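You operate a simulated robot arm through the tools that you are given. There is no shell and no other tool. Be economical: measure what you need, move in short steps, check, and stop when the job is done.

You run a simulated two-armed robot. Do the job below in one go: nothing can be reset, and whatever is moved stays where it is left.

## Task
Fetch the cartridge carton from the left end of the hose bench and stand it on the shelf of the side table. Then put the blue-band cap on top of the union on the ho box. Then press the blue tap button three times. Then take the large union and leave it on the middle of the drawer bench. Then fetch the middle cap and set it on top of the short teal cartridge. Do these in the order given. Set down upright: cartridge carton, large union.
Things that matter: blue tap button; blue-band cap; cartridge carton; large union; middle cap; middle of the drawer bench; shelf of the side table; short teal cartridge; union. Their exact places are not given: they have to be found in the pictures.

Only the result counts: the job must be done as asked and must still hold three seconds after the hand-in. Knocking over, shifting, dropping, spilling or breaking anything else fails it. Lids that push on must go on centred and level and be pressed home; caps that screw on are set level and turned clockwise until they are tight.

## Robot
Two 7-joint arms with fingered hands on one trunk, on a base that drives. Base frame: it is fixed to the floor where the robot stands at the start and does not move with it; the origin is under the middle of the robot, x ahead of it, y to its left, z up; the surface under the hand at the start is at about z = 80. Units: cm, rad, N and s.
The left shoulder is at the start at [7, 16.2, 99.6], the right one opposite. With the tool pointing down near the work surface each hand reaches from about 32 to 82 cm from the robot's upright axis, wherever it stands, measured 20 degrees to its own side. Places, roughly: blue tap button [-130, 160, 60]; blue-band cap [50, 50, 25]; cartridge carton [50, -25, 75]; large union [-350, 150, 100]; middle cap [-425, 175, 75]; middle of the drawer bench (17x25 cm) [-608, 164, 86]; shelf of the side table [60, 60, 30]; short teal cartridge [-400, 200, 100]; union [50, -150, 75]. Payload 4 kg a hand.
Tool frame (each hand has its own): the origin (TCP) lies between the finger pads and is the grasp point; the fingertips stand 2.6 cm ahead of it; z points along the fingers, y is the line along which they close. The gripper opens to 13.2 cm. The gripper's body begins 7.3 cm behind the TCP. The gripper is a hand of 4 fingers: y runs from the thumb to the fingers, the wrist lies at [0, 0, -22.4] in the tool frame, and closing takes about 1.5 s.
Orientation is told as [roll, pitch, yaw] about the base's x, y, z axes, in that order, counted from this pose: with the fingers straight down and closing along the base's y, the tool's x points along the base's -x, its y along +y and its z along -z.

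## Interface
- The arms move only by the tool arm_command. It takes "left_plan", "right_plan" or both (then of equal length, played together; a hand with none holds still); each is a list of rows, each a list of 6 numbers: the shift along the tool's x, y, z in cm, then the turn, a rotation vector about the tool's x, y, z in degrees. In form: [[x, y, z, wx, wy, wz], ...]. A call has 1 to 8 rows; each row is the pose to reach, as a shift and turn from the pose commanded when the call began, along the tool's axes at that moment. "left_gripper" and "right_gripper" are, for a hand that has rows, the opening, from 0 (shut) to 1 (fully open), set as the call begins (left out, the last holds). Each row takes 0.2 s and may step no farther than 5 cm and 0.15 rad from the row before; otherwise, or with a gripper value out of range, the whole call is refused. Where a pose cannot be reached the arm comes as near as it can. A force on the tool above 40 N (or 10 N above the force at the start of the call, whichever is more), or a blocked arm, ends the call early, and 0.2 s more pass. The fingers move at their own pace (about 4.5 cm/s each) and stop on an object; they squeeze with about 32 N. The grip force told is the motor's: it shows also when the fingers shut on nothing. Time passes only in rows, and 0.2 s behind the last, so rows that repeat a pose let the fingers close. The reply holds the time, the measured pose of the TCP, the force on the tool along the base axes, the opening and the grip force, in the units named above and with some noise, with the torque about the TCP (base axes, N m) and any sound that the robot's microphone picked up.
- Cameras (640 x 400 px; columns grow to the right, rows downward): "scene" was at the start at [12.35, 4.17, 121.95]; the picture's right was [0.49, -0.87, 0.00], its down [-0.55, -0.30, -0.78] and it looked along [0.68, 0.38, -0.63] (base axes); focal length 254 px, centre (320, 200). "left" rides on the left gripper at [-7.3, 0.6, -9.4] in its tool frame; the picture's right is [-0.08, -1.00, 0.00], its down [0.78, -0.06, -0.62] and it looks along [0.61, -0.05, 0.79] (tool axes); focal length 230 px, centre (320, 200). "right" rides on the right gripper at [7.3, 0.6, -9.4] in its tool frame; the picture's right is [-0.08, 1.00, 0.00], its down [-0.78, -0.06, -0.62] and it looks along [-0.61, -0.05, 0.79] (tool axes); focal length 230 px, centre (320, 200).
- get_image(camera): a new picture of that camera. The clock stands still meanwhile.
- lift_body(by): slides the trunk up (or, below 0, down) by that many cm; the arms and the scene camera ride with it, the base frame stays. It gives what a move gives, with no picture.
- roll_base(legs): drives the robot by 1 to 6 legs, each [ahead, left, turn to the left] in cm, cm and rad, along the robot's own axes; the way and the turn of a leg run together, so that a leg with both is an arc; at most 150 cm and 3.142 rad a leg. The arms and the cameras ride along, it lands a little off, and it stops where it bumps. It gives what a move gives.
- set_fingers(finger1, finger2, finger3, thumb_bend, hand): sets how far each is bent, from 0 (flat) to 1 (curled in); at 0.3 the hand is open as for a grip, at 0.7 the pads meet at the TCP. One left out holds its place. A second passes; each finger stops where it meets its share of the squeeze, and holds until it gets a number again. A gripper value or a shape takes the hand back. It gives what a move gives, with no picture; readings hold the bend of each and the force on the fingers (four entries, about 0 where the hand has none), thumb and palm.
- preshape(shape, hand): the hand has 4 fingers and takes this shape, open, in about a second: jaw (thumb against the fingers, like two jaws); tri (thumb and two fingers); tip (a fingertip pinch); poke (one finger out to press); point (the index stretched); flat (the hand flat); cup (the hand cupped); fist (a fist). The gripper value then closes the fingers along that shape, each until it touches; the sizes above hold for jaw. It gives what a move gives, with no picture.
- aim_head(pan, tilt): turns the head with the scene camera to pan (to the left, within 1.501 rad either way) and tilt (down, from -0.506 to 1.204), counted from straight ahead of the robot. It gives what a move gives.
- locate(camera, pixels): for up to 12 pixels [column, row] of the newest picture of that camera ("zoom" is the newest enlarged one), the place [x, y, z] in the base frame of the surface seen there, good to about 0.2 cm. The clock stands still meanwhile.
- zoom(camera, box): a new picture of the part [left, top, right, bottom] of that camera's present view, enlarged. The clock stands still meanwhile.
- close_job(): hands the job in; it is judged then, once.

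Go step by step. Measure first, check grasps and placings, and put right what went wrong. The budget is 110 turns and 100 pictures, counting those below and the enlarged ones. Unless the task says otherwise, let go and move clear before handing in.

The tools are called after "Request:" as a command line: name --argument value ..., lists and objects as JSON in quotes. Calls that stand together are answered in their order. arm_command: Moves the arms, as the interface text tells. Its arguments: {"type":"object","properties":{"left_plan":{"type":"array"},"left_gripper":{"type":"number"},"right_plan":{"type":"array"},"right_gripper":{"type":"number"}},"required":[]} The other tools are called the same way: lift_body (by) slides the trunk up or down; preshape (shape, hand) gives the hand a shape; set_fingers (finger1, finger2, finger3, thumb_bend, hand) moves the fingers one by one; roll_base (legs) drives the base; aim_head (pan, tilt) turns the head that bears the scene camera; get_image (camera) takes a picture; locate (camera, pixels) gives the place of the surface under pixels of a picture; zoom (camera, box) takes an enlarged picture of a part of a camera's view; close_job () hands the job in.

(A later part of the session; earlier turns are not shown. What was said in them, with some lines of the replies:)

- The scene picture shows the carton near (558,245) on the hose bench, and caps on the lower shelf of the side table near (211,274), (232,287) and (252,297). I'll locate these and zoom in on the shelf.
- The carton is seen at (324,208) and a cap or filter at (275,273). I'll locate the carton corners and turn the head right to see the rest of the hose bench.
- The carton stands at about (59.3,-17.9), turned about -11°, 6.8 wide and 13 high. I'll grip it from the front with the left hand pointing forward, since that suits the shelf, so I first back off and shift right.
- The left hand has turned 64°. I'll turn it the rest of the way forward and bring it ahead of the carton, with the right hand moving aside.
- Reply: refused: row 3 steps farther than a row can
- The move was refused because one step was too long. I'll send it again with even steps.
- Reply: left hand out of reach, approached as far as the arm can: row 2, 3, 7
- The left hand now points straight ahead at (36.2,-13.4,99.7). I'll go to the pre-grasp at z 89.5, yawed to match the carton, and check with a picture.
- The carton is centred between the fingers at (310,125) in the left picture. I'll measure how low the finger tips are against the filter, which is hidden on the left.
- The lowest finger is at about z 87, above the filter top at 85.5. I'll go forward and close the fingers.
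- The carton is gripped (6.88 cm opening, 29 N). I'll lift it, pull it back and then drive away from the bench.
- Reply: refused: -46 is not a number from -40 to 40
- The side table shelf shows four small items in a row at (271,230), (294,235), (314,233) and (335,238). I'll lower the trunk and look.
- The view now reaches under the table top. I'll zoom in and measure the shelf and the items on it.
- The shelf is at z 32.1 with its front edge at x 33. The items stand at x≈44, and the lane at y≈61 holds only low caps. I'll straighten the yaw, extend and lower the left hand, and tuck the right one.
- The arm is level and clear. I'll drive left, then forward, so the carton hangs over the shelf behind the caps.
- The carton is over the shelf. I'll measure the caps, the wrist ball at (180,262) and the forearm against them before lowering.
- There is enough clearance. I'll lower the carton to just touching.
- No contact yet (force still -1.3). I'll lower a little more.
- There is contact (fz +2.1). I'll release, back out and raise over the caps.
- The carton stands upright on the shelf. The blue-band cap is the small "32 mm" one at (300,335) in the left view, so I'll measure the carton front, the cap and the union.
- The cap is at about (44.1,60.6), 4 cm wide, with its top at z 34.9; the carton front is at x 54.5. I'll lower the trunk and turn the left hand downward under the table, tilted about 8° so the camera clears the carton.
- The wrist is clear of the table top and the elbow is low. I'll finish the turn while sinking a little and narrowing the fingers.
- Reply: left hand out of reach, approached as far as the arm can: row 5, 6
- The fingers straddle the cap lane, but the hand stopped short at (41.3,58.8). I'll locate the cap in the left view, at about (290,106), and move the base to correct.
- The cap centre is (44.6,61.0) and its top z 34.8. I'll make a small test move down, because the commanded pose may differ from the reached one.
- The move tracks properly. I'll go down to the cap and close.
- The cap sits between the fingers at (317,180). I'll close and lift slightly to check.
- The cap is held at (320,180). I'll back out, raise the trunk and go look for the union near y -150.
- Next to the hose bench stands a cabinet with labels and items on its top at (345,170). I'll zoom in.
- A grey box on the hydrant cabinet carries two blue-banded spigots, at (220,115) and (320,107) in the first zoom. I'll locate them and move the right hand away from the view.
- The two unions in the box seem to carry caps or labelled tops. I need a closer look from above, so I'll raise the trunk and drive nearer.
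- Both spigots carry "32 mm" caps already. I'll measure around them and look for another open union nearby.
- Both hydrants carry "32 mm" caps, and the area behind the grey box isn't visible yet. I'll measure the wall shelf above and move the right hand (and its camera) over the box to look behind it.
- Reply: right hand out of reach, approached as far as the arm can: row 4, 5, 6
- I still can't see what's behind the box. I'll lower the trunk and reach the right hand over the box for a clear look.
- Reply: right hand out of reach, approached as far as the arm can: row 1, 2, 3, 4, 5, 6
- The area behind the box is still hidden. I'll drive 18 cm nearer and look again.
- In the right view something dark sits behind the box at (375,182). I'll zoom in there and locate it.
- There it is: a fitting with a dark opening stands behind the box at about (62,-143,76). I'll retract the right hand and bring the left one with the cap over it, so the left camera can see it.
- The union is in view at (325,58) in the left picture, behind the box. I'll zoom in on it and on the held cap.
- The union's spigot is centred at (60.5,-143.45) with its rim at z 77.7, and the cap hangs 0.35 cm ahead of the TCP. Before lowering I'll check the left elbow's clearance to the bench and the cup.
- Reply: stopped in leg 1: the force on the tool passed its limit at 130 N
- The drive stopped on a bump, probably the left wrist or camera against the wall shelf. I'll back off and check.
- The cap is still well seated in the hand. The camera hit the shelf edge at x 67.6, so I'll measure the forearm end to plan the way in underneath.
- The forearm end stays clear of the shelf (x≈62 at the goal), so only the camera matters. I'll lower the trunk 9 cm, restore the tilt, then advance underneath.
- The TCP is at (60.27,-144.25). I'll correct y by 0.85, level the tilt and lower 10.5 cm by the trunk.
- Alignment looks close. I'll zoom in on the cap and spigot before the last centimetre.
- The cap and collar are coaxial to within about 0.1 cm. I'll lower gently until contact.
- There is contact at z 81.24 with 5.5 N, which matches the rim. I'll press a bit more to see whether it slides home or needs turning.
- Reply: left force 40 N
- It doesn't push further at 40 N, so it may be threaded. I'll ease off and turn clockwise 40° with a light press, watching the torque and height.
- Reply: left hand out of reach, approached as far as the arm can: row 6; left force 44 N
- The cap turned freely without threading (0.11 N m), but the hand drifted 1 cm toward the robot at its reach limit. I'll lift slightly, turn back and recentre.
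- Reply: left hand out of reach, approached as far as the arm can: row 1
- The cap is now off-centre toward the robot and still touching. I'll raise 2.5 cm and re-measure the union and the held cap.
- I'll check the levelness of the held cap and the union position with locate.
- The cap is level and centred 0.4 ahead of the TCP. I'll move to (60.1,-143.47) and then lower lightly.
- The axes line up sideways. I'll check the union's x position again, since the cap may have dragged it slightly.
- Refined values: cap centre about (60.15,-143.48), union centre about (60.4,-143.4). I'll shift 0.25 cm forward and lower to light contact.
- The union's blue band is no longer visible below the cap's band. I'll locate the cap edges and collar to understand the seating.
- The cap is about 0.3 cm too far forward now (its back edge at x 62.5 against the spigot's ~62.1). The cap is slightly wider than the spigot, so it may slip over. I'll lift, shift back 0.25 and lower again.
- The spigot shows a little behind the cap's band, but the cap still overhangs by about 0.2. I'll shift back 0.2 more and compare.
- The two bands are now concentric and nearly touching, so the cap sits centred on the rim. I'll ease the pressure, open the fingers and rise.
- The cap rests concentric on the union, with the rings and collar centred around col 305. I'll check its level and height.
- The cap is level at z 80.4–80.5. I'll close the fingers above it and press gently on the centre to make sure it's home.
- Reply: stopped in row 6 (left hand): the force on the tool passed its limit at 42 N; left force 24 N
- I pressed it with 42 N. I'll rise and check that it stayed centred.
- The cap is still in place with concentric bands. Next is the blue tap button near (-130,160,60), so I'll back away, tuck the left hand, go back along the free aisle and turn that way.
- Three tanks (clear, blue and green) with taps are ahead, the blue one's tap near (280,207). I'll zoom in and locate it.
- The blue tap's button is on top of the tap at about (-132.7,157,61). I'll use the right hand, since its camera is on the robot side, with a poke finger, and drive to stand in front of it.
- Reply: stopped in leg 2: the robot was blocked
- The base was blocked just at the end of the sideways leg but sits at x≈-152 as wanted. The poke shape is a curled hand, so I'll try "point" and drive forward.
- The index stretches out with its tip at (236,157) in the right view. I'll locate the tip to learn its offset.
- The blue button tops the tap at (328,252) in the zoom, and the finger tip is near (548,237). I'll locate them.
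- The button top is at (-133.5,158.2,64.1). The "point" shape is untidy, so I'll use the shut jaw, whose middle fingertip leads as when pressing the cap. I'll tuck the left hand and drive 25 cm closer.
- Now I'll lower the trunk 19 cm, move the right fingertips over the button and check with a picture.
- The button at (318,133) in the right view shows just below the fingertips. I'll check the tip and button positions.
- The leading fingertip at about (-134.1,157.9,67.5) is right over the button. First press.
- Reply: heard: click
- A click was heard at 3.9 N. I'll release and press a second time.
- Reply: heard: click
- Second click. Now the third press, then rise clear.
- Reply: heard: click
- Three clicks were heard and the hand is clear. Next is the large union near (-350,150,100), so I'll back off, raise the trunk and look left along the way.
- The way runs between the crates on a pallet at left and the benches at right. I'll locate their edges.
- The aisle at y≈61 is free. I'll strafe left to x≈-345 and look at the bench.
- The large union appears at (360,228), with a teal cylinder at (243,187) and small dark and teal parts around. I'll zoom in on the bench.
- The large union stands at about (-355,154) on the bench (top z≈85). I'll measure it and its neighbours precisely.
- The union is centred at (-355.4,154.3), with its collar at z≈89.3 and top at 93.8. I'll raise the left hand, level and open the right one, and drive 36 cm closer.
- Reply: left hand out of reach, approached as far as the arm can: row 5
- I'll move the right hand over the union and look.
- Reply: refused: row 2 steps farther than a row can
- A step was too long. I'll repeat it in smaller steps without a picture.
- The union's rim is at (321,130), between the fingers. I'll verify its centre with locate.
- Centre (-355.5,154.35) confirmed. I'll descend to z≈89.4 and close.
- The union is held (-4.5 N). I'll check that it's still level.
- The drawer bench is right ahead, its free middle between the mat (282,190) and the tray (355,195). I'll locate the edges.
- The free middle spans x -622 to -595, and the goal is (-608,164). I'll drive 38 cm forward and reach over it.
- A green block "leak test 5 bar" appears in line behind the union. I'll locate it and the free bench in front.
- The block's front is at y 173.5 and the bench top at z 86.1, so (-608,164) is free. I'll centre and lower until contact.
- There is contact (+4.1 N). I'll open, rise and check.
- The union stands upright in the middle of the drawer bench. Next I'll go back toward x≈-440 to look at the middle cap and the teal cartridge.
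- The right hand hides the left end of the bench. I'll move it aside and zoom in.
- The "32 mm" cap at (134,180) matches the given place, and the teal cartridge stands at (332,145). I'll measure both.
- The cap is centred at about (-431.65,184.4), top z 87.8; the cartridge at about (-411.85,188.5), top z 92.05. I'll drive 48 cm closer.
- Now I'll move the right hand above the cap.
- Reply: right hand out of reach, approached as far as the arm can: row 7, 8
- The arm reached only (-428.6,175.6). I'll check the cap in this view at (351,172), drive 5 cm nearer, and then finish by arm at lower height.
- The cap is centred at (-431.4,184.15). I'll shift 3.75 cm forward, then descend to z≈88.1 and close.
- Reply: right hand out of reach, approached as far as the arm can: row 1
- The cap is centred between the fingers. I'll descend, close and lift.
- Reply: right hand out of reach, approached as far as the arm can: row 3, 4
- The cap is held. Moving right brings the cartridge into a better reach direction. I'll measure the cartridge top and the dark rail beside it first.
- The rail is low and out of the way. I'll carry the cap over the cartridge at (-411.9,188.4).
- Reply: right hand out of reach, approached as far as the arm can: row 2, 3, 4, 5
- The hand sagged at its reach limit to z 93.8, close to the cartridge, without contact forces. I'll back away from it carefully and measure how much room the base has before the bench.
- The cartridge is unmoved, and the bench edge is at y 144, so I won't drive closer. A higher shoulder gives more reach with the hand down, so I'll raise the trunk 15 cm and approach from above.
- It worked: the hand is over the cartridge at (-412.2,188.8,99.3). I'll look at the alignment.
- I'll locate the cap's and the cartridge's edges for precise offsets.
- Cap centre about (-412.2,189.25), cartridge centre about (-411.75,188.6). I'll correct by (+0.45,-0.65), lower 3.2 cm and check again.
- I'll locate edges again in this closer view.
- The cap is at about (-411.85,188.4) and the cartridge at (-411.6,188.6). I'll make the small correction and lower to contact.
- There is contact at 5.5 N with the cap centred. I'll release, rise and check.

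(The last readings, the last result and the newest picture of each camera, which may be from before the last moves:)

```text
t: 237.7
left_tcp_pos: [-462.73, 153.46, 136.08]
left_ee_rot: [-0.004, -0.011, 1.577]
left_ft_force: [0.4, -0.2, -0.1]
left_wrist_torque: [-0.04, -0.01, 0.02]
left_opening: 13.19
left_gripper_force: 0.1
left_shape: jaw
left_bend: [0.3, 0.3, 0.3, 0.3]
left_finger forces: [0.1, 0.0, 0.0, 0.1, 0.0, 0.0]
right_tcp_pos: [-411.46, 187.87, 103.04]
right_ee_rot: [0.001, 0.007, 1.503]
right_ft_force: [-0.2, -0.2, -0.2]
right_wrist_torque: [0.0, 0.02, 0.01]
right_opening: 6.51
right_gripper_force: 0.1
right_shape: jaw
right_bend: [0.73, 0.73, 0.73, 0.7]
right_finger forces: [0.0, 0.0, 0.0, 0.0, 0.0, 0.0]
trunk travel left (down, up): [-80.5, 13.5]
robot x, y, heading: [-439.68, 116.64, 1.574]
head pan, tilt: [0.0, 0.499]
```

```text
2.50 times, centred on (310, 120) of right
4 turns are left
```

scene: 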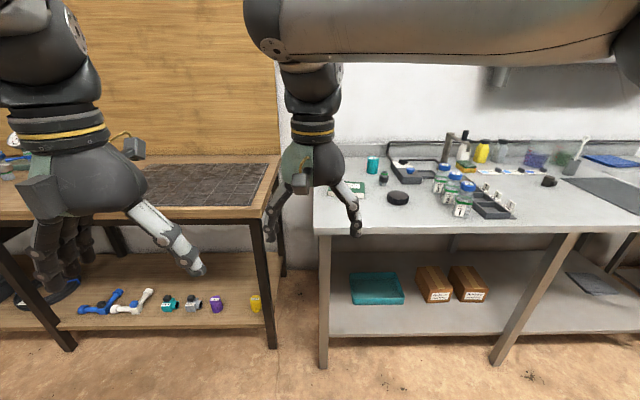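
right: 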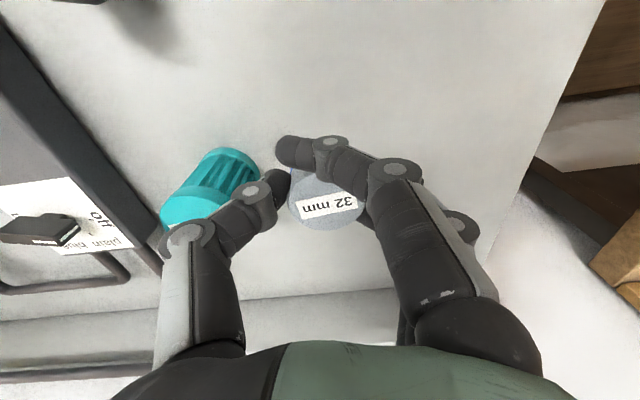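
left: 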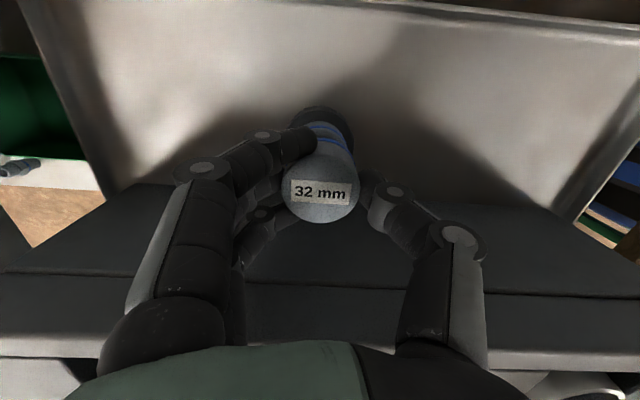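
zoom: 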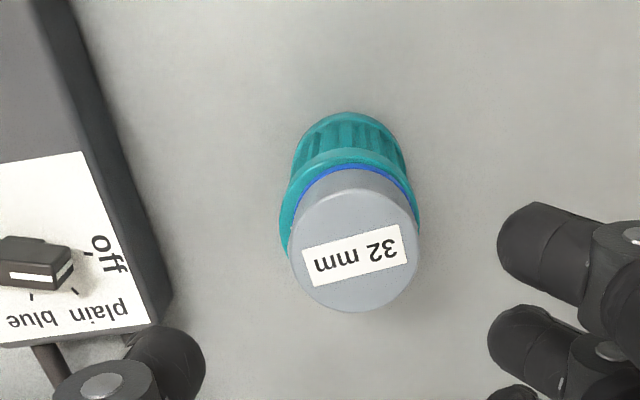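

The cap sits flat on the teal cartridge at (355,230), nearly centred and stable. I'll move the base clear and hand in.

Request:
roll_base --legs '[[-40, 0, 0]]'

Request:
close_job

```text
t: 240.2
left_tcp_pos: [-462.59, 112.66, 136.16]
left_ee_rot: [-0.004, -0.007, 1.577]
left_ft_force: [-0.4, -0.7, 0.5]
left_wrist_torque: [0.01, -0.01, -0.02]
left_opening: 13.18
left_gripper_force: 0.1
left_shape: jaw
left_bend: [0.3, 0.3, 0.3, 0.3]
left_finger forces: [0.0, 0.0, 0.0, 0.0, 0.1, 0.0]
right_tcp_pos: [-411.16, 147.0, 102.96]
right_ee_rot: [0.005, 0.008, 1.502]
right_ft_force: [-0.6, 1.0, -0.6]
right_wrist_torque: [0.01, 0.01, -0.02]
right_opening: 6.53
right_gripper_force: 0.0
right_shape: jaw
right_bend: [0.73, 0.73, 0.73, 0.7]
right_finger forces: [0.0, 0.0, 0.1, 0.1, 0.0, 0.0]
trunk travel left (down, up): [-80.5, 13.5]
robot x, y, heading: [-440.22, 75.43, 1.571]
head pan, tilt: [0.0, 0.499]
```

```text
The job is handed in.
```

I did all five steps in order and handed the job in, but I couldn't confirm three things: that I used the right union, the fit of its cap, and that nothing else was shifted.

- **Carton:** it stands upright on the side table's shelf.
- **Blue-band cap:** I couldn't find a "ho box" label, so I took the open union behind the grey box on the "Hydrants" cabinet as the target. The cap sits level and centred on its rim. It didn't push on at about 40 N, and a 40° clockwise turn met no thread.
- **Blue tap:** pressed three times, with three clicks heard.
- **Large union:** upright in the middle of the drawer bench.
- **Middle cap:** I took the "32 mm" cap near the place you gave. It sits flat on the short teal cartridge, about 0.25 cm off centre.

There were two bumps on the way: the left hand hit the wall shelf above the cabinet (130 N), and the base was blocked once while driving sideways. I saw nothing displaced around the cabinet. I didn't find out what blocked the base.
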